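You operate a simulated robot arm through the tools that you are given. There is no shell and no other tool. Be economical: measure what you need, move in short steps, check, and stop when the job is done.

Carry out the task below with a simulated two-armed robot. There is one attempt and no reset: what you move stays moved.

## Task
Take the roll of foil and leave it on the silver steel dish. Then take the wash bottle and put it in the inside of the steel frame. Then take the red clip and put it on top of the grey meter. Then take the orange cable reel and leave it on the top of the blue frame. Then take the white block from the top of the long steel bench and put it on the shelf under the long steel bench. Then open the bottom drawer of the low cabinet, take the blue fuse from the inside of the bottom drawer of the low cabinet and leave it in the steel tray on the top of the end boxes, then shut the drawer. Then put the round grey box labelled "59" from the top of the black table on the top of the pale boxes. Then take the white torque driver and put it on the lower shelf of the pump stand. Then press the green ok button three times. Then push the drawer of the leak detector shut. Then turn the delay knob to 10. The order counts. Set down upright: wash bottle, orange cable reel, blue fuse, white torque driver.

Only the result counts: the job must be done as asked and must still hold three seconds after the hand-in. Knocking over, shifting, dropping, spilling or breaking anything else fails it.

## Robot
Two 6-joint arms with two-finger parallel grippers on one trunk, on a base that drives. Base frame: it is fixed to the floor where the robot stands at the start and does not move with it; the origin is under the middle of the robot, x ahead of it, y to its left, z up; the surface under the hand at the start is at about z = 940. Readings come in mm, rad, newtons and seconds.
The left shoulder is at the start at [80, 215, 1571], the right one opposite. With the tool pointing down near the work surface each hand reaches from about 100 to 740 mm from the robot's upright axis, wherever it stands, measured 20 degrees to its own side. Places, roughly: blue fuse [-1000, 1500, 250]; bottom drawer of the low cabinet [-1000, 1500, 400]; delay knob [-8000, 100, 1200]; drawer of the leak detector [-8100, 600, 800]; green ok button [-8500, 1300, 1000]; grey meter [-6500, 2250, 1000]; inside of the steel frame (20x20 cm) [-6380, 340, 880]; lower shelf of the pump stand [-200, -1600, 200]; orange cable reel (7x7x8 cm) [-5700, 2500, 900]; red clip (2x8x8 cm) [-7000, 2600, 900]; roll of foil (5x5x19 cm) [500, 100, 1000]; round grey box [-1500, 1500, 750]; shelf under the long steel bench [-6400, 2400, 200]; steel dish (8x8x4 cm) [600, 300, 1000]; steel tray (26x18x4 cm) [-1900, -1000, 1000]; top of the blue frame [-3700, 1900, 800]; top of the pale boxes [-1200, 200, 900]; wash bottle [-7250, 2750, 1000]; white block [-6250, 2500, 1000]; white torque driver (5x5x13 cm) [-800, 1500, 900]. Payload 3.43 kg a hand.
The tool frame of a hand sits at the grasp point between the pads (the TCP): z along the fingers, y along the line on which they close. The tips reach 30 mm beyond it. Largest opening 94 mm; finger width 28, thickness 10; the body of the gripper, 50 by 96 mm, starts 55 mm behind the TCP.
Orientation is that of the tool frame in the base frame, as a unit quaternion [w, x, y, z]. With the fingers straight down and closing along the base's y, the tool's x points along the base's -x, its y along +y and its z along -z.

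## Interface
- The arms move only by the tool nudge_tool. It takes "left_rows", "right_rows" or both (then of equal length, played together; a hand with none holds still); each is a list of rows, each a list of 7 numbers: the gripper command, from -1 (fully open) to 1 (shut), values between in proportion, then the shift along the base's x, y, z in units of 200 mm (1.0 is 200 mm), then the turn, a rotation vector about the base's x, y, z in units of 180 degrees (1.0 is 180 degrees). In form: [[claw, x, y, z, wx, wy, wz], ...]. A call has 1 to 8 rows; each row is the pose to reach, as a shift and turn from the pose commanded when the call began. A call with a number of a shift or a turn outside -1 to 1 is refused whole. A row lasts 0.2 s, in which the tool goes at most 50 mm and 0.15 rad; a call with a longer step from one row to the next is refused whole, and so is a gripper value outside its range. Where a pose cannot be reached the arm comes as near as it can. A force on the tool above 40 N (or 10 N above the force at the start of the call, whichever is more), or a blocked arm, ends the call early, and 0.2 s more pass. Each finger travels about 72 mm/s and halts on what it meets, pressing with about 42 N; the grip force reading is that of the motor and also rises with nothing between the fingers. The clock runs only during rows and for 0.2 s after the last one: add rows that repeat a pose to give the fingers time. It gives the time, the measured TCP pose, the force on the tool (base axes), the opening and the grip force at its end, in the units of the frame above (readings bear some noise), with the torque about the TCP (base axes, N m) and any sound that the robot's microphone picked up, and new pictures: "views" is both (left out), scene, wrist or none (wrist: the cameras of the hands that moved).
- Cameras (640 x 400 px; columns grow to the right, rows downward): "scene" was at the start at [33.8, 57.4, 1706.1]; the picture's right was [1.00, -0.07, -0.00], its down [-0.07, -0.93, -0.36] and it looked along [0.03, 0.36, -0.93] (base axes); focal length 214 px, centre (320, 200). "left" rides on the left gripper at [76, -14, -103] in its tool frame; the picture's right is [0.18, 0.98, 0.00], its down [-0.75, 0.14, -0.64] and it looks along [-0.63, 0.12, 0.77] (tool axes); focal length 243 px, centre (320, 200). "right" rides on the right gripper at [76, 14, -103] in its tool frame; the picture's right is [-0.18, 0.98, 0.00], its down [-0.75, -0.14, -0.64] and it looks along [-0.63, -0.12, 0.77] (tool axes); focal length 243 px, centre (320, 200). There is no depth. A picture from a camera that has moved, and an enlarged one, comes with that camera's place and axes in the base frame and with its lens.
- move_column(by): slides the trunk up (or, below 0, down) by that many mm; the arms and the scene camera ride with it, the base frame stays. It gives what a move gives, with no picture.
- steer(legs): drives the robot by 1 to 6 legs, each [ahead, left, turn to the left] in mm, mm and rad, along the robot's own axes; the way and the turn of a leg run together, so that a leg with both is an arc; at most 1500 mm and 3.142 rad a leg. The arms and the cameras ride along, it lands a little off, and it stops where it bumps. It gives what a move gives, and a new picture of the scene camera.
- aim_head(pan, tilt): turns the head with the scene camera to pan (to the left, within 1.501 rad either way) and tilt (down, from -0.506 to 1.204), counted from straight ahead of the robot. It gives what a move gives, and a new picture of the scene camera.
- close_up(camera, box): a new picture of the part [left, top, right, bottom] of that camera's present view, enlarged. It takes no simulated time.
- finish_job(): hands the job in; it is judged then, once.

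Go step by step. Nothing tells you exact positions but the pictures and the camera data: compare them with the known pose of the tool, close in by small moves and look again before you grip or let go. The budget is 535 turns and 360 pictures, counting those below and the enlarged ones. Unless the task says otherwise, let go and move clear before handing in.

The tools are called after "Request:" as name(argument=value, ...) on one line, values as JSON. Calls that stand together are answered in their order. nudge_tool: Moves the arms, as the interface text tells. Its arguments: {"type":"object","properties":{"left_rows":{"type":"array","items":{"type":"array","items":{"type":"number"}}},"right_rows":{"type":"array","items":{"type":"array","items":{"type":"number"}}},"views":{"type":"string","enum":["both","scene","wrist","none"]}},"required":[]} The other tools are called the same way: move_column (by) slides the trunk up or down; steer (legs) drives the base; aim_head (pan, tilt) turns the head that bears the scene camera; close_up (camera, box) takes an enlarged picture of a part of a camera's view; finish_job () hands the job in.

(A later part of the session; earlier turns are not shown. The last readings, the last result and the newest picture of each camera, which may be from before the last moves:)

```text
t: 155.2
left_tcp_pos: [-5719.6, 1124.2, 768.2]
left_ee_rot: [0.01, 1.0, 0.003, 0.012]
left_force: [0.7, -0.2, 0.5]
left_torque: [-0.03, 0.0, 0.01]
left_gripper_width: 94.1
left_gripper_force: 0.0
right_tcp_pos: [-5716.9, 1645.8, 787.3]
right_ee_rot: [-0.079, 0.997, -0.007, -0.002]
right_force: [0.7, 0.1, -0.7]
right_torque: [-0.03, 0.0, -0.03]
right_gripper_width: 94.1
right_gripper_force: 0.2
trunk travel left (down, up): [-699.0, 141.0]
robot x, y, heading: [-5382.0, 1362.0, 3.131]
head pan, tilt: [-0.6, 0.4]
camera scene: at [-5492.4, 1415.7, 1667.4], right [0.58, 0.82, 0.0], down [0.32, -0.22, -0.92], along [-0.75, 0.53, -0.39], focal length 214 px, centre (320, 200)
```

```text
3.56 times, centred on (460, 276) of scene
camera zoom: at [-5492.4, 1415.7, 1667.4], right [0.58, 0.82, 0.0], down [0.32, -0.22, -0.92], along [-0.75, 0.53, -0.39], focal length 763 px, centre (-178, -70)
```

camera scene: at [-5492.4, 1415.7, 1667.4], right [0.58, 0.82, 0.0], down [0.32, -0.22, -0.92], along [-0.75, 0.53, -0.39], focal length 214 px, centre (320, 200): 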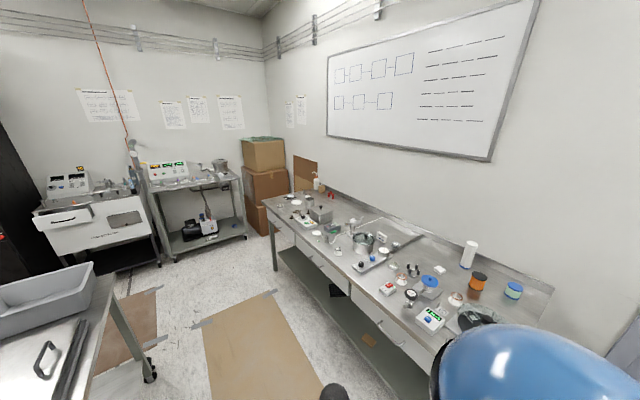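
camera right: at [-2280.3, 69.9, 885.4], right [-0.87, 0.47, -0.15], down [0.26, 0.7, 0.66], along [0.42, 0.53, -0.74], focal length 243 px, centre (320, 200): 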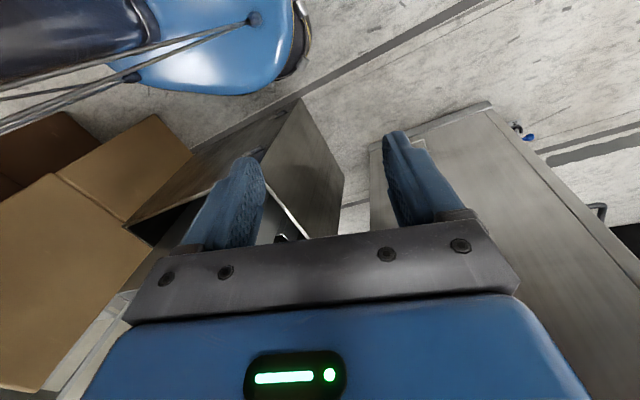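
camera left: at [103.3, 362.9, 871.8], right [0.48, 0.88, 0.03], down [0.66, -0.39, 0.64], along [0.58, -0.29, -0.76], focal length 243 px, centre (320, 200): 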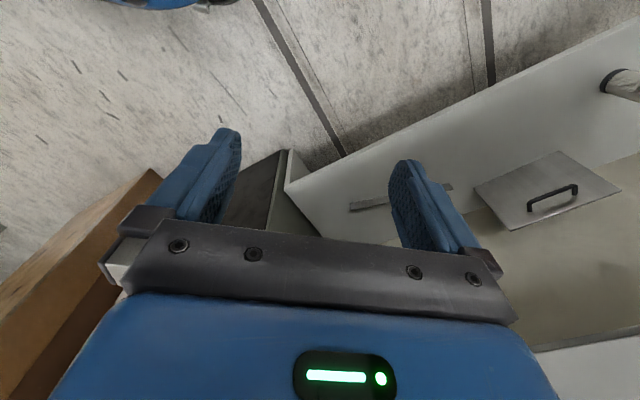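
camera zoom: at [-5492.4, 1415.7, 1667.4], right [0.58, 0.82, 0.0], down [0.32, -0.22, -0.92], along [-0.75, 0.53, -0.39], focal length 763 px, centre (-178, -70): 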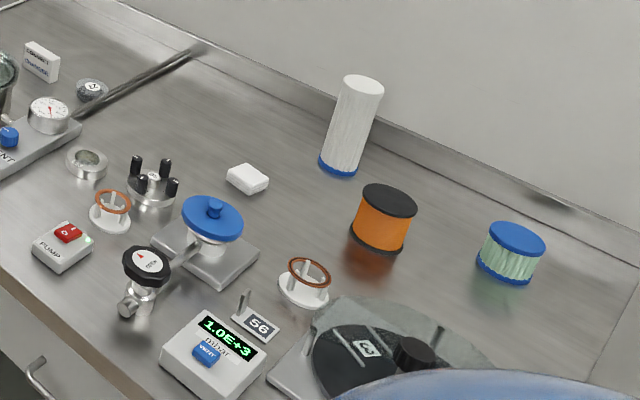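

Identified: bottle ≈(-7220,2580), red clip ≈(-6950,2560), grey meter (multimeter) ≈(-6473,2204), white block ≈(-6211,2391), reel ≈(-5702,2430). Drive toward the left end of the bench.

Request:
steer(legs=[[1500, 60, 0], [120, 0, 0], [0, 0, -1.56]])

Request:
aim_head(pan=0.0, tilt=0.75)

```text
refused: leg 1 is longer than a leg can be; nothing moved
```

```text
t: 156.2
left_tcp_pos: [-5719.6, 1124.7, 767.9]
left_ee_rot: [0.01, 1.0, 0.005, 0.011]
left_force: [-1.1, 0.2, -0.5]
left_torque: [-0.02, -0.05, 0.03]
left_gripper_width: 94.0
left_gripper_force: 0.1
right_tcp_pos: [-5716.6, 1647.7, 786.9]
right_ee_rot: [-0.08, 0.997, -0.007, 0.0]
right_force: [-0.2, 0.3, -0.4]
right_torque: [0.0, -0.04, -0.03]
right_gripper_width: 94.1
right_gripper_force: 0.0
trunk travel left (down, up): [-699.0, 141.0]
robot x, y, heading: [-5384.8, 1361.2, 3.134]
head pan, tilt: [0.0, 0.75]
camera scene: at [-5499.7, 1364.0, 1636.3], right [0.01, 1.0, 0.0], down [0.68, -0.01, -0.73], along [-0.73, 0.01, -0.68], focal length 214 px, centre (320, 200)
```

scene: 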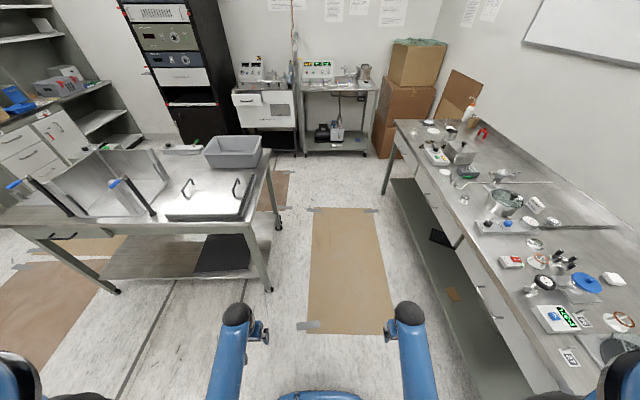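

Request:
steer(legs=[[1000, 30, 0], [580, 0, 0], [0, 0, -1.563]])

```text
t: 168.2
left_tcp_pos: [-7224.6, 1677.2, 767.6]
left_ee_rot: [0.015, 0.715, -0.699, 0.001]
left_force: [-0.6, 0.0, -0.4]
left_torque: [0.03, -0.02, 0.02]
left_gripper_width: 94.2
left_gripper_force: 0.0
right_tcp_pos: [-6700.0, 1682.6, 787.4]
right_ee_rot: [-0.057, 0.705, -0.705, 0.055]
right_force: [0.3, 0.0, 0.3]
right_torque: [-0.01, 0.01, -0.02]
right_gripper_width: 93.9
right_gripper_force: 0.0
trunk travel left (down, up): [-699.0, 141.0]
robot x, y, heading: [-6984.5, 1346.9, 1.575]
head pan, tilt: [0.0, 0.75]
camera scene: at [-6982.8, 1461.7, 1636.3], right [1.0, 0.0, 0.0], down [0.0, -0.68, -0.73], along [0.0, 0.73, -0.68], focal length 214 px, centre (320, 200)
```

scene: 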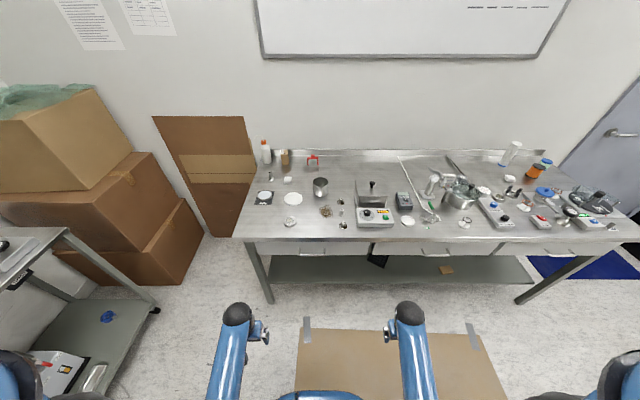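

Request:
close_up(camera="scene", box=[225, 130, 385, 230])

Request:
close_up(camera="scene", box=[340, 140, 500, 240])

```text
4.00 times, centred on (305, 180) of scene
camera zoom: at [-6982.8, 1461.7, 1636.3], right [1.0, 0.0, 0.0], down [0.0, -0.68, -0.73], along [0.0, 0.73, -0.68], focal length 858 px, centre (380, 280)
```

zoom: 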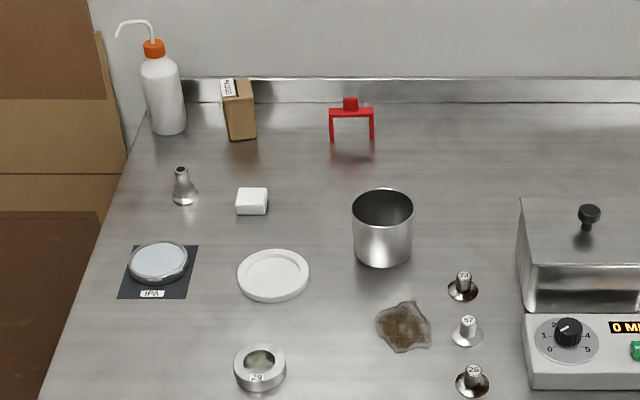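

```text
4.00 times, centred on (420, 190) of scene
camera zoom: at [-6982.8, 1461.7, 1636.3], right [1.0, 0.0, 0.0], down [0.0, -0.68, -0.73], along [0.0, 0.73, -0.68], focal length 858 px, centre (-80, 240)
```

zoom: 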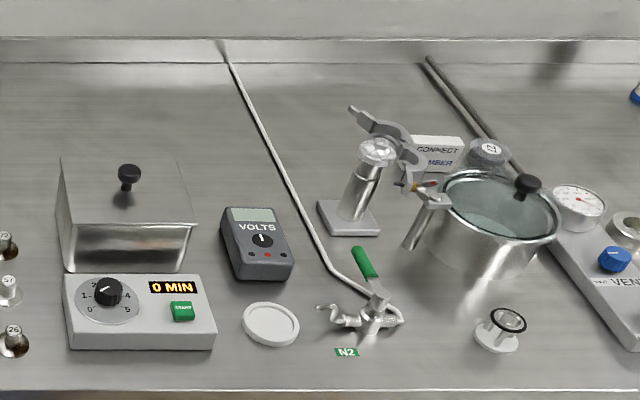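

Bottle stands at about (-7309, 2583), ~60 mm wide, base at ~910. Raise the trunk, park the right hand to the side, and bring the left hand forward.

Request:
move_column(by=139)

Request:
nudge_tool(left_rows=[[-1, 0, 0.2, 0, 0, 0, 0], [-1, 0, 0.4, 0, 0, 0, 0], [-1, 0, 0.6, 0, 0, 0, 0], [-1, 0, 0.8, 0, 0, 0, 0], [-1, 0, 0.9, 0.15, 0, 0, 0], [-1, 0, 0.9, 0.35, 0, 0, 0], [-1, 0, 0.9, 0.55, 0, 0, 0], [-1, 0, 0.9, 0.75, 0, 0, 0]], right_rows=[[-1, 0.2, -0.1, 0, 0, 0, 0], [-1, 0.4, -0.2, 0, 0, 0, 0], [-1, 0.6, -0.3, 0, 0, 0, 0], [-1, 0.8, -0.4, 0, 0, 0, 0], [-1, 1.0, -0.5, 0, 0, 0, 0], [-1, 1.0, -0.6, 0, 0, 0, 0], [-1, 1.0, -0.75, 0, 0, 0, 0], [-1, 1.0, -0.9, 0, 0, 0, 0]], views="scene")

```text
t: 169.8
left_tcp_pos: [-7224.1, 1676.9, 906.3]
left_ee_rot: [0.016, 0.715, -0.699, 0.0]
left_force: [-1.4, -0.6, 0.4]
left_torque: [-0.01, 0.01, 0.0]
left_gripper_width: 93.8
left_gripper_force: 0.0
right_tcp_pos: [-6701.9, 1681.6, 926.4]
right_ee_rot: [-0.057, 0.706, -0.704, 0.055]
right_force: [0.3, -0.5, 0.7]
right_torque: [0.05, 0.01, 0.02]
right_gripper_width: 93.9
right_gripper_force: 0.0
trunk travel left (down, up): [-838.0, 2.0]
robot x, y, heading: [-6980.1, 1347.0, 1.573]
head pan, tilt: [0.0, 0.75]
```

```text
t: 171.8
left_tcp_pos: [-7223.0, 1855.6, 1057.6]
left_ee_rot: [0.015, 0.715, -0.699, -0.001]
left_force: [0.8, -0.1, -0.3]
left_torque: [-0.01, -0.01, 0.04]
left_gripper_width: 94.0
left_gripper_force: 0.0
right_tcp_pos: [-6464.7, 1510.5, 945.9]
right_ee_rot: [-0.085, 0.703, -0.702, 0.07]
right_force: [0.0, 0.3, -0.5]
right_torque: [0.0, -0.01, -0.02]
right_gripper_width: 93.9
right_gripper_force: 0.1
trunk travel left (down, up): [-838.0, 2.0]
robot x, y, heading: [-6981.5, 1346.1, 1.575]
head pan, tilt: [0.0, 0.75]
stopped in row 8 (right hand): the arm was blocked; the commanded pose is now the measured one
camera scene: at [-6982.6, 1461.6, 1775.2], right [1.0, 0.0, 0.0], down [0.0, -0.68, -0.73], along [0.0, 0.73, -0.68], focal length 214 px, centre (320, 200)
```

scene: 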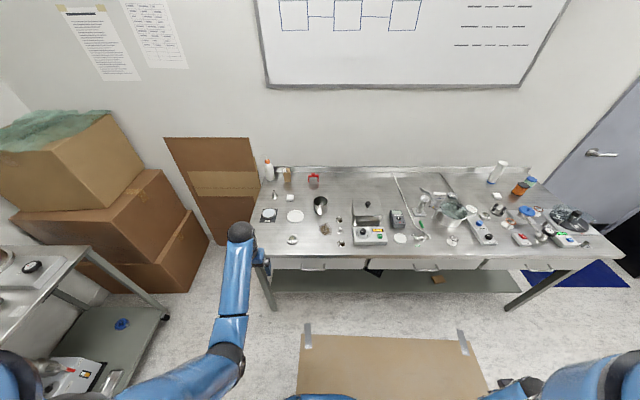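

Request:
close_up(camera="scene", box=[225, 150, 385, 250])

```text
4.00 times, centred on (305, 200) of scene
camera zoom: at [-6982.6, 1461.6, 1775.2], right [1.0, 0.0, 0.0], down [0.0, -0.68, -0.73], along [0.0, 0.73, -0.68], focal length 858 px, centre (380, 200)
```

zoom: 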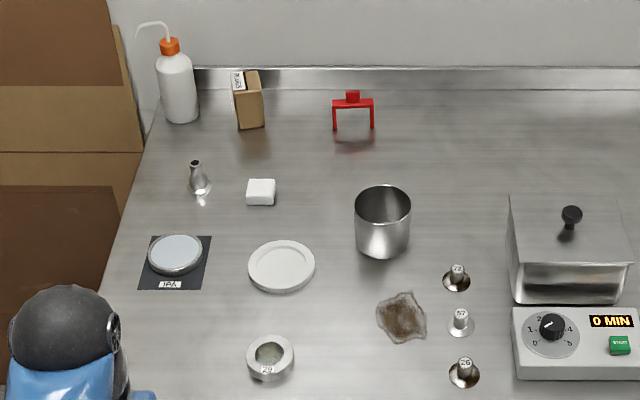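

Bench top is ~875; bottle at about (-7325, 2648). Drive closer: left 130, forward 405.

Request:
steer(legs=[[0, 130, 0], [405, 0, 0]])

```text
t: 175.2
left_tcp_pos: [-7354.5, 2257.0, 1058.4]
left_ee_rot: [0.015, 0.715, -0.699, -0.001]
left_force: [-0.7, -0.4, 0.2]
left_torque: [0.06, 0.0, 0.01]
left_gripper_width: 94.0
left_gripper_force: 0.0
right_tcp_pos: [-6596.0, 1910.3, 944.4]
right_ee_rot: [0.087, -0.702, 0.704, -0.069]
right_force: [0.3, -0.9, 0.2]
right_torque: [0.03, -0.02, -0.03]
right_gripper_width: 93.6
right_gripper_force: 0.0
trunk travel left (down, up): [-838.0, 2.0]
robot x, y, heading: [-7117.3, 1745.5, 1.572]
head pan, tilt: [0.0, 0.75]
camera scene: at [-7113.9, 1860.8, 1775.6], right [1.0, 0.0, 0.0], down [0.0, -0.68, -0.73], along [0.0, 0.73, -0.68], focal length 214 px, centre (320, 200)
```

scene: 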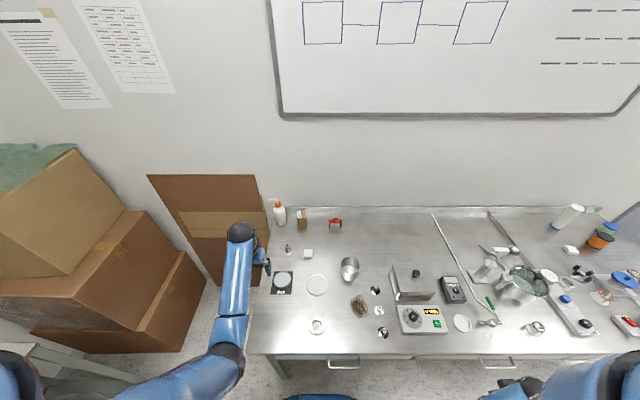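

Now tilt the left tool 50° forward while raising and extending it.

Request:
nudge_tool(left_rows=[[-1, 0, 0.1, 0.15, 0.046, 0, 0], [-1, 0.02, 0.2, 0.3, 0.092, 0, 0], [-1, 0.05, 0.3, 0.45, 0.138, 0, 0], [-1, 0.08, 0.4, 0.6, 0.184, 0, 0], [-1, 0.1, 0.5, 0.75, 0.231, 0, 0], [-1, 0.12, 0.5, 0.9, 0.277, 0, 0], [-1, 0.12, 0.5, 1.0, 0.277, 0, 0]], views="none")

```text
t: 176.8
left_tcp_pos: [-7328.9, 2361.4, 1257.3]
left_ee_rot: [-0.288, 0.654, -0.635, -0.295]
left_force: [0.1, 0.8, 0.7]
left_torque: [0.0, 0.01, 0.0]
left_gripper_width: 93.9
left_gripper_force: 0.1
right_tcp_pos: [-6595.6, 1912.8, 944.5]
right_ee_rot: [0.085, -0.702, 0.704, -0.071]
right_force: [0.5, -0.7, 0.2]
right_torque: [-0.03, 0.02, -0.01]
right_gripper_width: 93.9
right_gripper_force: 0.0
trunk travel left (down, up): [-838.0, 2.0]
robot x, y, heading: [-7114.7, 1750.9, 1.571]
head pan, tilt: [0.0, 0.75]
```

Lower the trunk 240 mm with the hand over the bench, then look from the wrist.

Request:
move_column(by=-240)

Request:
nudge_tool(left_rows=[[-1, 0, 0.2, 0, 0, 0, 0], [-1, 0, 0.4, 0, 0, 0, 0], [-1, 0, 0.5, 0, 0, 0, 0]], views="both")

```text
t: 179.3
left_tcp_pos: [-7330.4, 2360.4, 1016.2]
left_ee_rot: [-0.287, 0.654, -0.635, -0.295]
left_force: [-0.1, 1.0, -0.6]
left_torque: [0.03, 0.0, -0.03]
left_gripper_width: 94.0
left_gripper_force: 0.1
right_tcp_pos: [-6595.9, 1913.0, 705.1]
right_ee_rot: [0.084, -0.701, 0.704, -0.07]
right_force: [0.1, 0.8, 0.1]
right_torque: [-0.04, 0.0, 0.01]
right_gripper_width: 94.1
right_gripper_force: 0.0
trunk travel left (down, up): [-598.0, 242.0]
robot x, y, heading: [-7117.2, 1748.4, 1.57]
head pan, tilt: [0.0, 0.75]
```

```text
t: 180.2
left_tcp_pos: [-7330.6, 2461.0, 1018.1]
left_ee_rot: [-0.287, 0.655, -0.634, -0.295]
left_force: [0.0, -0.7, 0.0]
left_torque: [0.02, 0.03, -0.01]
left_gripper_width: 94.1
left_gripper_force: 0.0
right_tcp_pos: [-6596.9, 1913.0, 704.5]
right_ee_rot: [0.085, -0.702, 0.704, -0.07]
right_force: [-0.3, 0.7, -0.9]
right_torque: [-0.02, 0.0, -0.03]
right_gripper_width: 94.0
right_gripper_force: 0.1
trunk travel left (down, up): [-598.0, 242.0]
robot x, y, heading: [-7113.5, 1751.9, 1.571]
head pan, tilt: [0.0, 0.75]
camera scene: at [-7114.3, 1864.7, 1535.2], right [1.0, 0.0, 0.0], down [0.0, -0.68, -0.73], along [0.0, 0.73, -0.68], focal length 214 px, centre (320, 200)
camera left: at [-7311.9, 2333.9, 1030.2], right [-0.98, -0.15, -0.14], down [-0.14, 0.01, 0.99], along [-0.15, 0.99, -0.03], focal length 243 px, centre (320, 200)
```

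scene: 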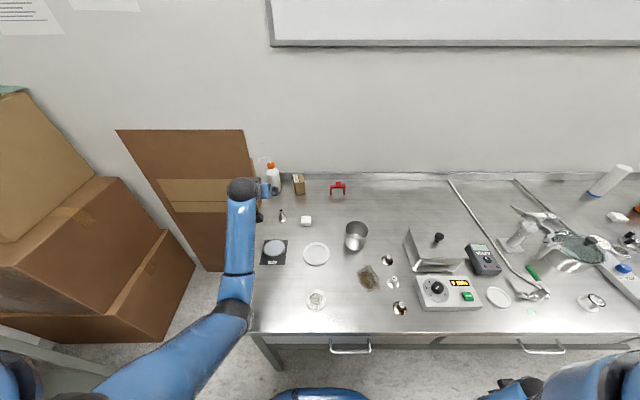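
left: 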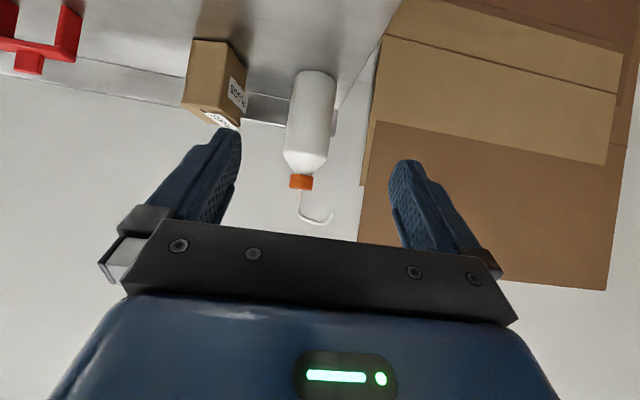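

Bottle axis ≈ (-7336, 2646). I need a lower shoulder for reach: raise the hand 150 mm and lower the trunk 160.

Request:
nudge_tool(left_rows=[[-1, 0, 0, 0.2, 0, 0, 0], [-1, 0, 0, 0.4, 0, 0, 0], [-1, 0, 0, 0.6, 0, 0, 0], [-1, -0.03, 0, 0.8, 0, 0, 0]], views="none")

Request:
move_column(by=-160)

Request:
nudge_tool(left_rows=[[-1, 0, 0.2, 0, 0, 0, 0], [-1, 0, 0.35, 0, 0, 0, 0]], views="none")

```text
t: 181.2
left_tcp_pos: [-7338.1, 2460.2, 1176.4]
left_ee_rot: [-0.287, 0.655, -0.634, -0.295]
left_force: [-0.4, -0.1, 0.4]
left_torque: [0.01, 0.0, 0.0]
left_gripper_width: 93.9
left_gripper_force: 0.1
right_tcp_pos: [-6596.6, 1912.7, 705.1]
right_ee_rot: [0.086, -0.702, 0.704, -0.07]
right_force: [0.3, -0.2, -0.5]
right_torque: [-0.02, 0.02, 0.01]
right_gripper_width: 94.0
right_gripper_force: 0.2
trunk travel left (down, up): [-598.0, 242.0]
robot x, y, heading: [-7115.0, 1750.4, 1.573]
head pan, tilt: [0.0, 0.75]
```

```text
t: 183.0
left_tcp_pos: [-7337.2, 2451.2, 1050.9]
left_ee_rot: [-0.301, 0.647, -0.627, -0.311]
left_force: [-0.4, -0.7, 0.0]
left_torque: [0.0, -0.04, 0.03]
left_gripper_width: 94.2
left_gripper_force: 0.1
right_tcp_pos: [-6595.7, 1908.3, 550.0]
right_ee_rot: [0.089, -0.702, 0.703, -0.064]
right_force: [-0.7, 0.8, -0.2]
right_torque: [0.02, -0.03, 0.02]
right_gripper_width: 94.0
right_gripper_force: 0.0
trunk travel left (down, up): [-438.0, 402.0]
robot x, y, heading: [-7117.6, 1752.9, 1.579]
head pan, tilt: [0.0, 0.75]
```

```text
t: 183.6
left_tcp_pos: [-7332.2, 2531.0, 1010.0]
left_ee_rot: [-0.287, 0.653, -0.636, -0.293]
left_force: [0.9, 0.1, -0.5]
left_torque: [0.02, -0.04, 0.0]
left_gripper_width: 94.2
left_gripper_force: 0.1
right_tcp_pos: [-6595.2, 1912.9, 541.7]
right_ee_rot: [0.085, -0.702, 0.704, -0.071]
right_force: [0.7, 0.3, -0.2]
right_torque: [-0.02, -0.01, -0.01]
right_gripper_width: 93.9
right_gripper_force: 0.1
trunk travel left (down, up): [-438.0, 402.0]
robot x, y, heading: [-7112.8, 1751.3, 1.57]
head pan, tilt: [0.0, 0.75]
```

Request:
nudge_tool(left_rows=[[-1, 0, 0, 0, 0, 0, 0]], views="both")

```text
t: 184.0
left_tcp_pos: [-7336.4, 2531.3, 1014.4]
left_ee_rot: [-0.286, 0.655, -0.635, -0.294]
left_force: [-0.4, 0.6, -0.5]
left_torque: [-0.02, 0.03, 0.0]
left_gripper_width: 93.9
left_gripper_force: 0.1
right_tcp_pos: [-6596.6, 1912.6, 544.3]
right_ee_rot: [0.085, -0.701, 0.704, -0.07]
right_force: [-0.4, -0.3, -0.5]
right_torque: [0.02, 0.0, 0.0]
right_gripper_width: 94.0
right_gripper_force: 0.0
trunk travel left (down, up): [-438.0, 402.0]
robot x, y, heading: [-7112.6, 1747.3, 1.569]
head pan, tilt: [0.0, 0.75]
camera scene: at [-7114.3, 1866.1, 1374.7], right [1.0, 0.0, 0.0], down [0.0, -0.68, -0.73], along [0.0, 0.73, -0.68], focal length 214 px, centre (320, 200)
camera left: at [-7318.6, 2403.9, 1025.4], right [-0.98, -0.15, -0.14], down [-0.14, 0.01, 0.99], along [-0.15, 0.99, -0.04], focal length 243 px, centre (320, 200)
```

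scene: 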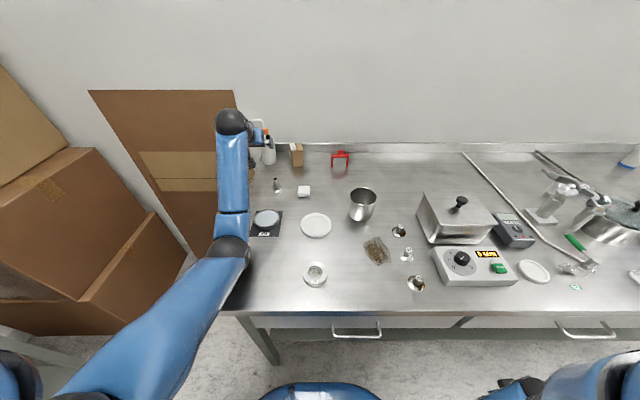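
left: 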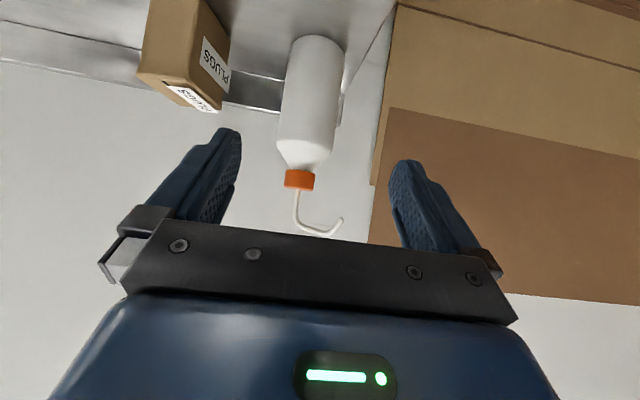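

Aligned with the bottle. Narrow the opening to ~80 mm and advance along the tool axis.

Request:
nudge_tool(left_rows=[[-0.7, 0.0, 0.14, -0.11, 0, 0, 0], [-0.7, 0.0, 0.28, -0.22, 0, 0, 0], [-0.7, 0.01, 0.42, -0.33, 0, 0, 0]], views="both")

```text
t: 184.8
left_tcp_pos: [-7336.2, 2616.0, 948.8]
left_ee_rot: [-0.287, 0.654, -0.635, -0.295]
left_force: [-0.1, 0.0, -0.9]
left_torque: [0.03, 0.01, -0.02]
left_gripper_width: 80.1
left_gripper_force: 0.1
right_tcp_pos: [-6597.3, 1912.9, 546.0]
right_ee_rot: [0.085, -0.702, 0.703, -0.07]
right_force: [-0.7, 0.7, 0.9]
right_torque: [0.02, -0.01, 0.01]
right_gripper_width: 93.7
right_gripper_force: 0.1
trunk travel left (down, up): [-438.0, 402.0]
robot x, y, heading: [-7112.3, 1750.4, 1.569]
head pan, tilt: [0.0, 0.75]
camera scene: at [-7114.2, 1865.5, 1375.2], right [1.0, 0.0, 0.0], down [0.0, -0.68, -0.73], along [0.0, 0.73, -0.68], focal length 214 px, centre (320, 200)
camera left: at [-7317.6, 2488.9, 959.7], right [-0.98, -0.15, -0.14], down [-0.14, 0.01, 0.99], along [-0.15, 0.99, -0.03], focal length 243 px, centre (320, 200)
```

scene: 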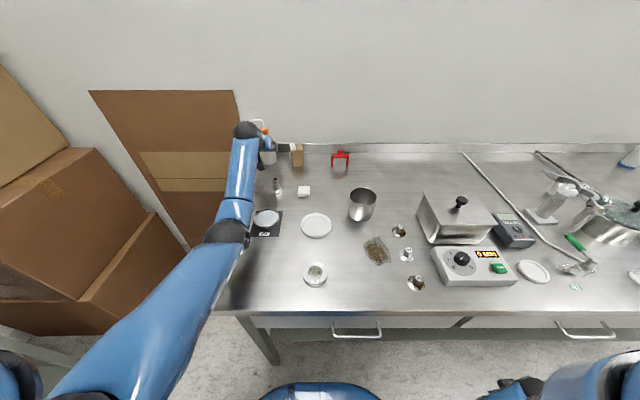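
left: 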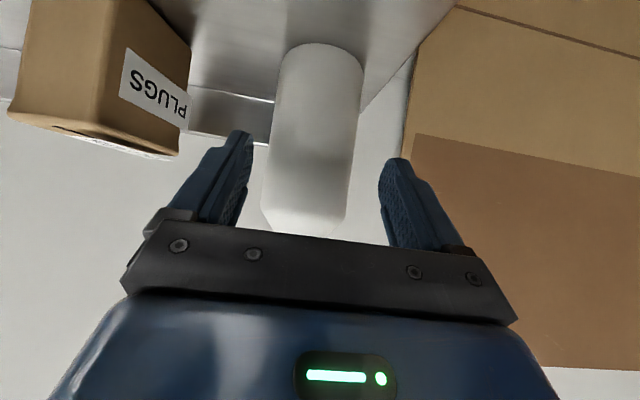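

Request:
nudge_tool(left_rows=[[-0.7, 0.0, 0.08, -0.06, 0, 0, 0], [-0.7, 0.0, 0.14, -0.11, 0, 0, 0], [0, 0.0, 0.14, -0.11, 0, 0, 0], [1, 0.0, 0.14, -0.11, 0, 0, 0], [1, 0.0, 0.14, -0.11, 0, 0, 0]], views="wrist")

```text
t: 186.0
left_tcp_pos: [-7335.4, 2642.4, 927.9]
left_ee_rot: [-0.287, 0.654, -0.635, -0.295]
left_force: [0.2, -0.4, -0.3]
left_torque: [0.02, -0.02, 0.03]
left_gripper_width: 59.2
left_gripper_force: 42.0
right_tcp_pos: [-6596.9, 1912.9, 544.4]
right_ee_rot: [0.085, -0.702, 0.704, -0.07]
right_force: [-0.6, -0.2, 0.2]
right_torque: [0.03, 0.0, -0.01]
right_gripper_width: 93.9
right_gripper_force: 0.1
trunk travel left (down, up): [-438.0, 402.0]
robot x, y, heading: [-7114.1, 1750.6, 1.574]
head pan, tilt: [0.0, 0.75]
camera left: at [-7318.0, 2515.5, 939.1], right [-0.98, -0.15, -0.14], down [-0.14, 0.01, 0.99], along [-0.15, 0.99, -0.03], focal length 243 px, centre (320, 200)
```

left: 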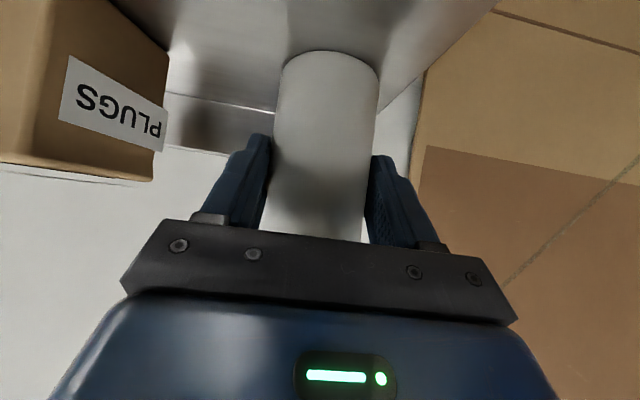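

Gripped the bottle (59 mm). Lift it.

Request:
nudge_tool(left_rows=[[1, 0, 0, 0.1, 0, 0, 0], [1, 0, 0, 0.25, 0, 0, 0], [1, 0, -0.05, 0.45, 0, 0, 0], [1, 0, -0.15, 0.65, 0, 0, 0], [1, 0, -0.3, 0.8, 0, 0, 0]], views="scene")

Request:
move_column(by=250)

```text
t: 187.2
left_tcp_pos: [-7334.3, 2580.7, 1087.4]
left_ee_rot: [-0.287, 0.655, -0.635, -0.294]
left_force: [-0.9, 0.0, -3.0]
left_torque: [-0.01, 0.0, 0.03]
left_gripper_width: 58.8
left_gripper_force: 41.9
right_tcp_pos: [-6597.1, 1911.4, 544.6]
right_ee_rot: [0.085, -0.702, 0.704, -0.069]
right_force: [-1.0, -0.1, -0.4]
right_torque: [0.06, -0.01, 0.0]
right_gripper_width: 93.7
right_gripper_force: 0.0
trunk travel left (down, up): [-438.0, 402.0]
robot x, y, heading: [-7116.8, 1748.9, 1.574]
head pan, tilt: [0.0, 0.75]
camera scene: at [-7114.5, 1864.0, 1375.3], right [1.0, 0.0, 0.0], down [0.0, -0.68, -0.73], along [0.0, 0.73, -0.68], focal length 214 px, centre (320, 200)
```

scene: 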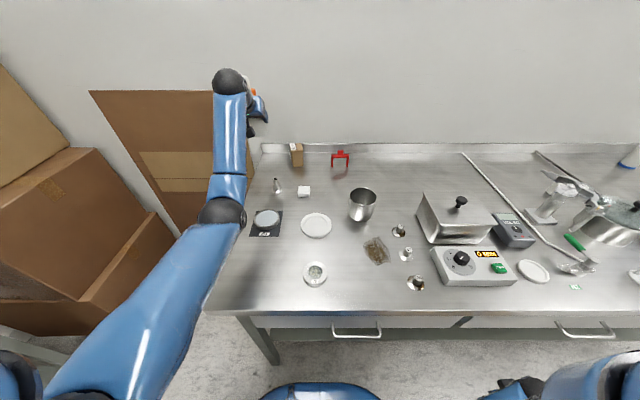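

```text
t: 189.8
left_tcp_pos: [-7334.7, 2582.0, 1337.2]
left_ee_rot: [-0.288, 0.654, -0.635, -0.294]
left_force: [0.4, -0.1, -2.2]
left_torque: [-0.02, 0.01, 0.02]
left_gripper_width: 58.9
left_gripper_force: 41.7
right_tcp_pos: [-6595.8, 1913.1, 795.3]
right_ee_rot: [0.084, -0.702, 0.704, -0.07]
right_force: [0.3, -0.2, 0.3]
right_torque: [-0.03, -0.01, -0.04]
right_gripper_width: 94.2
right_gripper_force: 0.1
trunk travel left (down, up): [-688.0, 152.0]
robot x, y, heading: [-7111.4, 1751.0, 1.569]
head pan, tilt: [0.0, 0.75]
```

Back off and strafe along the bench toward +x, then turn to face the central table.

Request:
steer(legs=[[-395, 0, 0], [0, -1000, 0], [0, -650, 0]])

Request:
steer(legs=[[0, 0, 1.56]])

```text
t: 200.3
left_tcp_pos: [-5667.7, 2183.0, 1338.2]
left_ee_rot: [-0.287, 0.655, -0.634, -0.295]
left_force: [-0.7, 0.7, -2.2]
left_torque: [-0.02, 0.0, -0.02]
left_gripper_width: 58.5
left_gripper_force: 41.8
right_tcp_pos: [-4927.9, 1515.3, 794.9]
right_ee_rot: [-0.086, 0.703, -0.702, 0.071]
right_force: [0.0, -0.1, 0.3]
right_torque: [-0.01, 0.0, -0.01]
right_gripper_width: 94.0
right_gripper_force: 0.1
trunk travel left (down, up): [-688.0, 152.0]
robot x, y, heading: [-5442.1, 1349.2, 1.576]
head pan, tilt: [0.0, 0.75]
camera scene: at [-5446.6, 1466.8, 1625.2], right [1.0, 0.0, 0.0], down [0.0, -0.68, -0.73], along [0.0, 0.73, -0.68], focal length 214 px, centre (320, 200)
```

scene: 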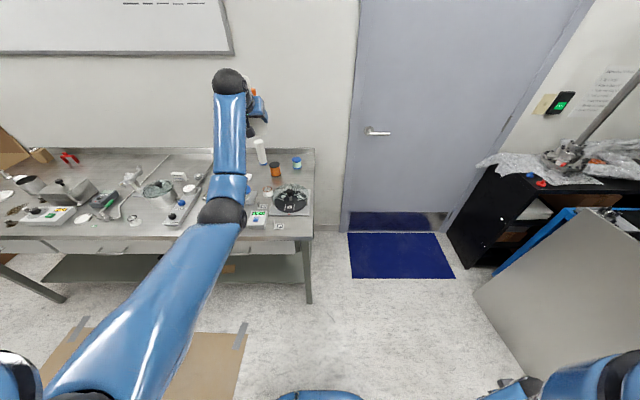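

```text
t: 204.6
left_tcp_pos: [-6274.4, 1124.7, 1337.2]
left_ee_rot: [0.007, 0.911, 0.017, -0.412]
left_force: [0.3, 0.6, -1.8]
left_torque: [0.05, -0.04, -0.01]
left_gripper_width: 58.5
left_gripper_force: 41.5
right_tcp_pos: [-5610.7, 1867.6, 793.9]
right_ee_rot: [-0.11, 0.994, 0.003, -0.011]
right_force: [0.3, 0.2, -0.6]
right_torque: [-0.01, -0.02, 0.02]
right_gripper_width: 94.1
right_gripper_force: 0.1
trunk travel left (down, up): [-688.0, 152.0]
robot x, y, heading: [-5442.3, 1350.6, -3.135]
head pan, tilt: [0.0, 0.75]
camera scene: at [-5558.1, 1352.5, 1625.2], right [-0.01, 1.0, 0.0], down [0.68, 0.0, -0.73], along [-0.73, -0.01, -0.68], focal length 214 px, centre (320, 200)
```

scene: 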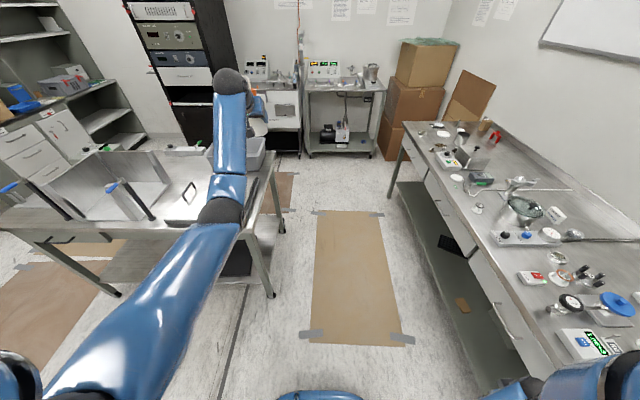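

Strafe left ~780 mm to face the frame.

Request:
steer(legs=[[0, 780, 0]])

Request:
aim_head(pan=0.3, tilt=0.75)

Request:
close_up(camera="scene", box=[220, 120, 400, 232])

```text
t: 208.8
left_tcp_pos: [-6266.7, 330.5, 1337.9]
left_ee_rot: [0.008, 0.911, 0.019, -0.412]
left_force: [-0.3, -0.1, -1.2]
left_torque: [0.0, -0.03, -0.02]
left_gripper_width: 58.2
left_gripper_force: 42.1
right_tcp_pos: [-5605.5, 1074.9, 795.4]
right_ee_rot: [-0.109, 0.994, 0.004, -0.011]
right_force: [0.2, 0.2, 0.4]
right_torque: [0.02, 0.02, -0.01]
right_gripper_width: 94.1
right_gripper_force: 0.0
trunk travel left (down, up): [-688.0, 152.0]
robot x, y, heading: [-5434.9, 559.8, -3.133]
head pan, tilt: [0.0, 0.75]
camera scene: at [-5551.0, 560.1, 1625.2], right [-0.01, 1.0, 0.0], down [0.68, 0.01, -0.73], along [-0.73, -0.01, -0.68], focal length 214 px, centre (320, 200)
```

scene: 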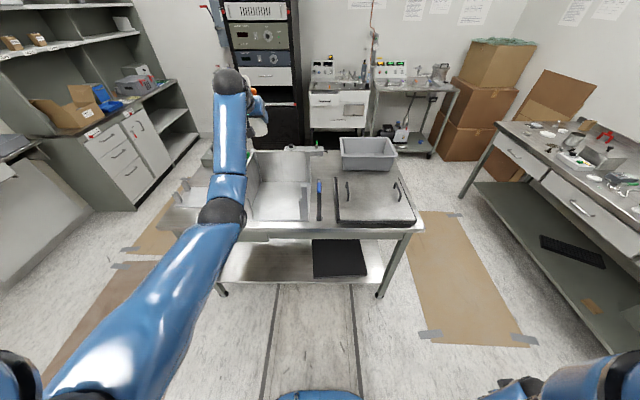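

```text
t: 209.6
left_tcp_pos: [-6266.8, 328.1, 1336.3]
left_ee_rot: [0.007, 0.911, 0.018, -0.411]
left_force: [0.3, -0.2, -2.3]
left_torque: [0.0, -0.02, 0.0]
left_gripper_width: 58.3
left_gripper_force: 41.7
right_tcp_pos: [-5605.2, 1073.5, 794.4]
right_ee_rot: [-0.11, 0.994, 0.004, -0.011]
right_force: [-0.2, 0.2, 0.1]
right_torque: [-0.02, -0.02, -0.01]
right_gripper_width: 94.1
right_gripper_force: 0.0
trunk travel left (down, up): [-688.0, 152.0]
robot x, y, heading: [-5435.7, 557.9, -3.128]
head pan, tilt: [0.3, 0.75]
camera scene: at [-5547.0, 533.8, 1625.2], right [-0.31, 0.95, 0.0], down [0.65, 0.21, -0.73], along [-0.7, -0.22, -0.68], focal length 214 px, centre (320, 200)
```

scene: 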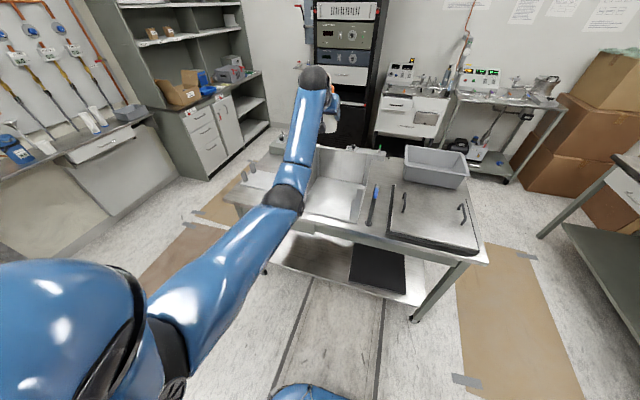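

```text
3.56 times, centred on (310, 176) of scene
camera zoom: at [-5547.0, 533.8, 1625.2], right [-0.31, 0.95, 0.0], down [0.65, 0.21, -0.73], along [-0.7, -0.22, -0.68], focal length 763 px, centre (356, 285)
```

zoom: 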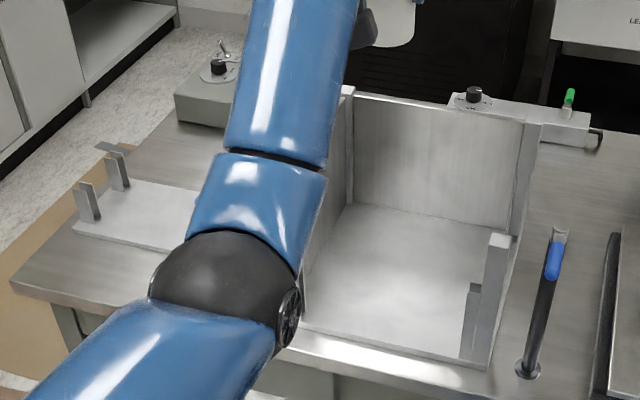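

Frame interior is centered about (-6355, 350). Drive so the bottle is above it.

Request:
steer(legs=[[93, -22, 0]])

Request:
move_column(by=-200)

Request:
nudge_tool(left_rows=[[1, 0, 0, 0, 0, 0, 0]], views="both")

```text
t: 210.7
left_tcp_pos: [-6353.0, 348.3, 1341.3]
left_ee_rot: [0.008, 0.91, 0.02, -0.413]
left_force: [1.6, -0.2, -1.8]
left_torque: [0.0, -0.04, 0.0]
left_gripper_width: 58.3
left_gripper_force: 42.0
right_tcp_pos: [-5694.6, 1092.4, 796.0]
right_ee_rot: [-0.111, 0.994, 0.004, -0.014]
right_force: [0.6, 0.0, 0.0]
right_torque: [-0.02, 0.05, 0.01]
right_gripper_width: 94.2
right_gripper_force: 0.0
trunk travel left (down, up): [-688.0, 152.0]
robot x, y, heading: [-5530.2, 579.5, -3.131]
head pan, tilt: [0.3, 0.75]
camera scene: at [-5632.0, 552.9, 1625.9], right [-0.31, 0.95, 0.0], down [0.65, 0.21, -0.73], along [-0.7, -0.22, -0.68], focal length 214 px, centre (320, 200)
```

scene: 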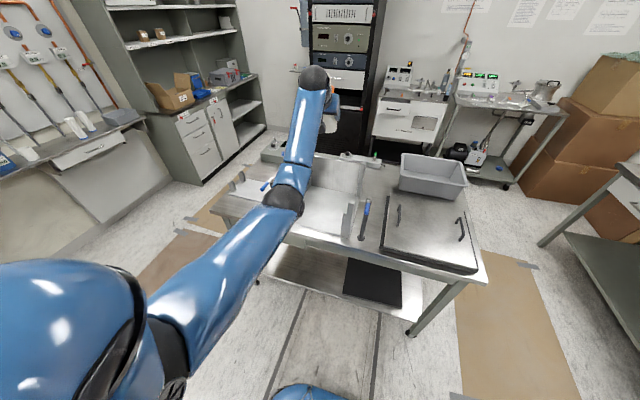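

```text
t: 212.9
left_tcp_pos: [-6359.3, 348.8, 1137.7]
left_ee_rot: [0.008, 0.911, 0.02, -0.412]
left_force: [-1.1, -0.9, -3.4]
left_torque: [0.01, -0.03, -0.04]
left_gripper_width: 58.0
left_gripper_force: 42.3
right_tcp_pos: [-5699.3, 1094.2, 595.9]
right_ee_rot: [-0.111, 0.994, 0.005, -0.011]
right_force: [0.3, -1.2, 0.8]
right_torque: [-0.04, 0.03, -0.03]
right_gripper_width: 94.0
right_gripper_force: 0.1
trunk travel left (down, up): [-488.0, 352.0]
robot x, y, heading: [-5528.8, 582.2, -3.127]
head pan, tilt: [0.3, 0.75]
```

```text
t: 213.3
left_tcp_pos: [-6359.9, 347.6, 1137.0]
left_ee_rot: [0.009, 0.911, 0.02, -0.412]
left_force: [0.1, -0.3, -2.0]
left_torque: [-0.01, 0.0, 0.02]
left_gripper_width: 58.0
left_gripper_force: 41.8
right_tcp_pos: [-5699.4, 1093.3, 596.3]
right_ee_rot: [-0.109, 0.994, 0.004, -0.011]
right_force: [0.5, -0.1, -0.3]
right_torque: [-0.01, -0.01, -0.01]
right_gripper_width: 93.9
right_gripper_force: 0.0
trunk travel left (down, up): [-488.0, 352.0]
robot x, y, heading: [-5530.1, 578.6, -3.131]
head pan, tilt: [0.3, 0.75]
camera scene: at [-5639.6, 554.3, 1425.2], right [-0.31, 0.95, 0.0], down [0.65, 0.21, -0.73], along [-0.7, -0.22, -0.68], focal length 214 px, centre (320, 200)
camera left: at [-6233.1, 367.5, 1148.4], right [0.16, -0.98, -0.14], down [-0.01, -0.14, 0.99], along [-0.99, -0.16, -0.03], focal length 243 px, centre (320, 200)
```

scene: 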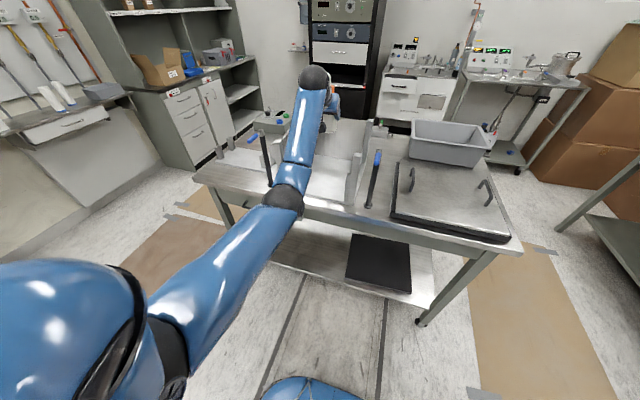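
left: 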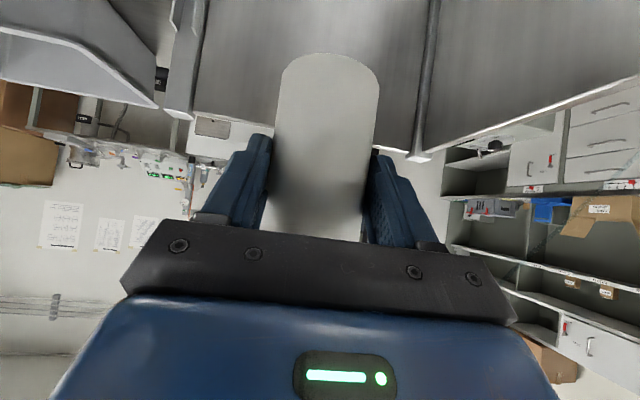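

Bottle is over the frame between the posts. Lower the trunk 150 more.

Request:
move_column(by=-150)

Request:
nudge_tool(left_rows=[[1, 0, 0, -0.05, 0, 0, 0]], views="both")

```text
t: 215.1
left_tcp_pos: [-6358.8, 348.1, 987.4]
left_ee_rot: [0.009, 0.912, 0.02, -0.411]
left_force: [0.4, -0.8, -1.5]
left_torque: [0.03, -0.06, 0.01]
left_gripper_width: 58.3
left_gripper_force: 42.2
right_tcp_pos: [-5697.8, 1095.0, 445.5]
right_ee_rot: [-0.111, 0.994, 0.004, -0.012]
right_force: [0.1, 0.1, -0.1]
right_torque: [0.0, 0.01, 0.01]
right_gripper_width: 94.0
right_gripper_force: 0.0
trunk travel left (down, up): [-338.0, 502.0]
robot x, y, heading: [-5525.0, 581.9, -3.127]
head pan, tilt: [0.3, 0.75]
```

```text
t: 215.5
left_tcp_pos: [-6359.2, 348.5, 978.1]
left_ee_rot: [0.008, 0.911, 0.019, -0.411]
left_force: [0.5, 1.3, -1.8]
left_torque: [0.01, -0.03, 0.02]
left_gripper_width: 58.6
left_gripper_force: 41.7
right_tcp_pos: [-5698.1, 1093.3, 445.0]
right_ee_rot: [-0.11, 0.994, 0.004, -0.012]
right_force: [-0.1, -0.3, -0.4]
right_torque: [-0.01, 0.06, -0.04]
right_gripper_width: 93.8
right_gripper_force: 0.0
trunk travel left (down, up): [-338.0, 502.0]
robot x, y, heading: [-5531.3, 579.9, -3.134]
head pan, tilt: [0.3, 0.75]
camera scene: at [-5639.7, 554.2, 1275.2], right [-0.31, 0.95, 0.0], down [0.65, 0.21, -0.73], along [-0.7, -0.22, -0.68], focal length 214 px, centre (320, 200)
camera left: at [-6233.6, 367.3, 988.1], right [0.16, -0.98, -0.14], down [-0.01, -0.14, 0.99], along [-0.99, -0.16, -0.03], focal length 243 px, centre (320, 200)
```

scene: 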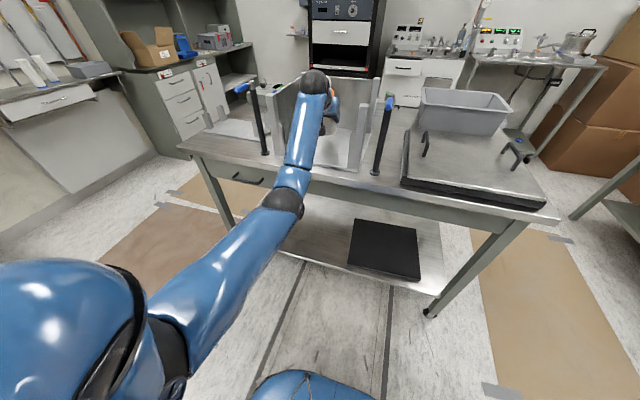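
left: 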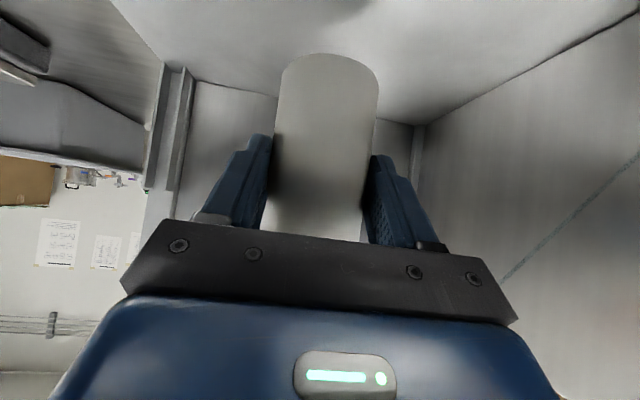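

Floor appears near 880. Descend slowly to contact.

Request:
nudge_tool(left_rows=[[1, 0, 0, -0.08, 0, 0, 0], [1, 0, 0, -0.14, 0, 0, 0], [1, 0, 0, -0.18, 0, 0, 0], [1, 0, 0, -0.21, 0, 0, 0], [1, 0, 0, -0.24, 0, 0, 0], [1, 0, 0, -0.27, 0, 0, 0], [1, 0, 0, -0.3, 0, 0, 0]], views="wrist")

```text
t: 217.1
left_tcp_pos: [-6354.0, 348.1, 931.2]
left_ee_rot: [0.008, 0.907, 0.02, -0.422]
left_force: [-3.5, -2.5, 38.7]
left_torque: [-0.12, 0.87, 0.05]
left_gripper_width: 58.9
left_gripper_force: 41.6
right_tcp_pos: [-5695.7, 1094.5, 445.3]
right_ee_rot: [-0.109, 0.994, 0.004, -0.014]
right_force: [-0.3, 0.6, 0.7]
right_torque: [0.01, 0.0, 0.02]
right_gripper_width: 94.1
right_gripper_force: 0.0
trunk travel left (down, up): [-338.0, 502.0]
robot x, y, heading: [-5531.4, 576.8, -3.13]
head pan, tilt: [0.3, 0.75]
camera left: at [-6228.7, 368.1, 938.8], right [0.16, -0.98, -0.14], down [0.01, -0.14, 0.99], along [-0.99, -0.16, -0.01], focal length 243 px, centre (320, 200)
```

left: 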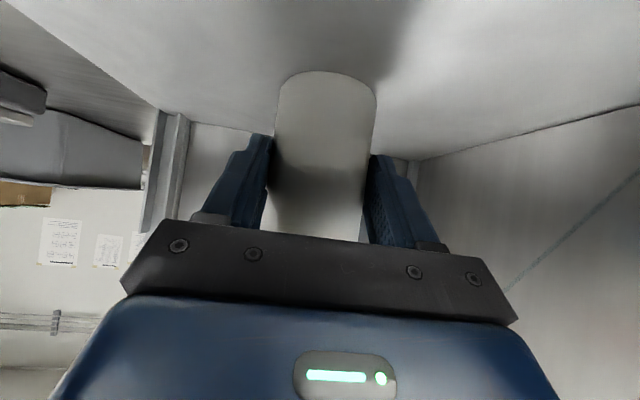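

Contact. Relieve the pressing force before release.

Request:
nudge_tool(left_rows=[[1, 0, 0, 0.03, 0, 0, 0], [1, 0, 0, 0.045, 0, 0, 0], [1, 0, 0, 0.045, 0, 0, 0]], views="none")

```text
t: 217.9
left_tcp_pos: [-6354.8, 348.3, 930.6]
left_ee_rot: [0.007, 0.909, 0.018, -0.415]
left_force: [0.6, -2.5, 21.2]
left_torque: [-0.14, 1.06, 0.09]
left_gripper_width: 58.2
left_gripper_force: 41.5
right_tcp_pos: [-5696.3, 1094.1, 445.3]
right_ee_rot: [-0.109, 0.994, 0.004, -0.013]
right_force: [0.2, 0.4, 0.2]
right_torque: [0.02, -0.01, 0.04]
right_gripper_width: 93.9
right_gripper_force: 0.1
trunk travel left (down, up): [-338.0, 502.0]
robot x, y, heading: [-5530.0, 577.5, -3.133]
head pan, tilt: [0.3, 0.75]
```

Request:
nudge_tool(left_rows=[[1, -0.02, 0, 0.02, 0, 0, 0], [1, -0.02, 0, 0.03, 0, 0, 0], [1, -0.02, 0, 0.03, 0, 0, 0]], views="none")

```text
t: 218.7
left_tcp_pos: [-6360.3, 347.9, 931.4]
left_ee_rot: [0.008, 0.911, 0.019, -0.411]
left_force: [3.0, 1.0, 5.8]
left_torque: [0.0, 0.16, -0.01]
left_gripper_width: 58.2
left_gripper_force: 42.3
right_tcp_pos: [-5697.8, 1094.6, 445.1]
right_ee_rot: [-0.11, 0.994, 0.004, -0.012]
right_force: [0.3, -0.2, 0.0]
right_torque: [0.01, -0.02, 0.02]
right_gripper_width: 93.8
right_gripper_force: 0.1
trunk travel left (down, up): [-338.0, 502.0]
robot x, y, heading: [-5531.4, 575.7, -3.135]
head pan, tilt: [0.3, 0.75]
```

Bottle is upright and resting. Open gently and retreat along the tool axis.

Request:
nudge_tool(left_rows=[[0.2, 0, 0, 0, 0, 0, 0], [-0.2, 0, 0, 0, 0, 0, 0], [-0.7, 0, 0, 0, 0, 0, 0], [-0.7, 0, 0, 0, 0, 0, 0], [-0.7, 0.1, 0, 0.07, 0, 0, 0], [-0.7, 0.2, 0, 0.15, 0, 0, 0], [-0.7, 0.3, 0, 0.23, 0, 0, 0], [-0.7, 0.4, 0, 0.31, 0, 0, 0]], views="wrist")

```text
t: 220.5
left_tcp_pos: [-6281.5, 349.9, 994.3]
left_ee_rot: [0.008, 0.911, 0.019, -0.412]
left_force: [-0.4, -0.3, -0.3]
left_torque: [-0.02, 0.03, -0.02]
left_gripper_width: 80.0
left_gripper_force: 0.1
right_tcp_pos: [-5699.1, 1095.1, 445.4]
right_ee_rot: [-0.11, 0.994, 0.004, -0.012]
right_force: [0.2, -0.7, -0.1]
right_torque: [-0.03, -0.01, 0.01]
right_gripper_width: 94.0
right_gripper_force: 0.0
trunk travel left (down, up): [-338.0, 502.0]
robot x, y, heading: [-5530.2, 578.3, -3.127]
head pan, tilt: [0.3, 0.75]
camera left: at [-6155.4, 367.9, 1005.7], right [0.16, -0.98, -0.14], down [-0.01, -0.14, 0.99], along [-0.99, -0.16, -0.03], focal length 243 px, centre (320, 200)
```

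left: 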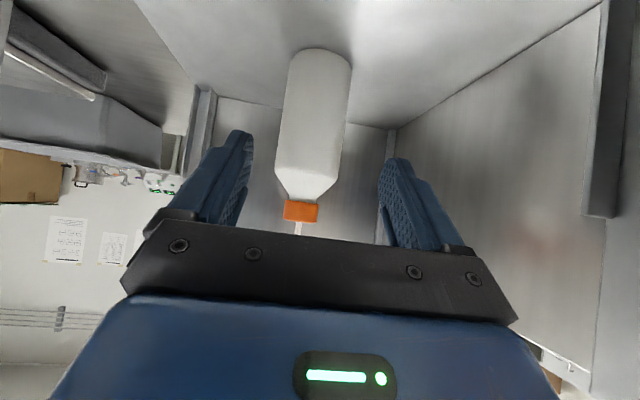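

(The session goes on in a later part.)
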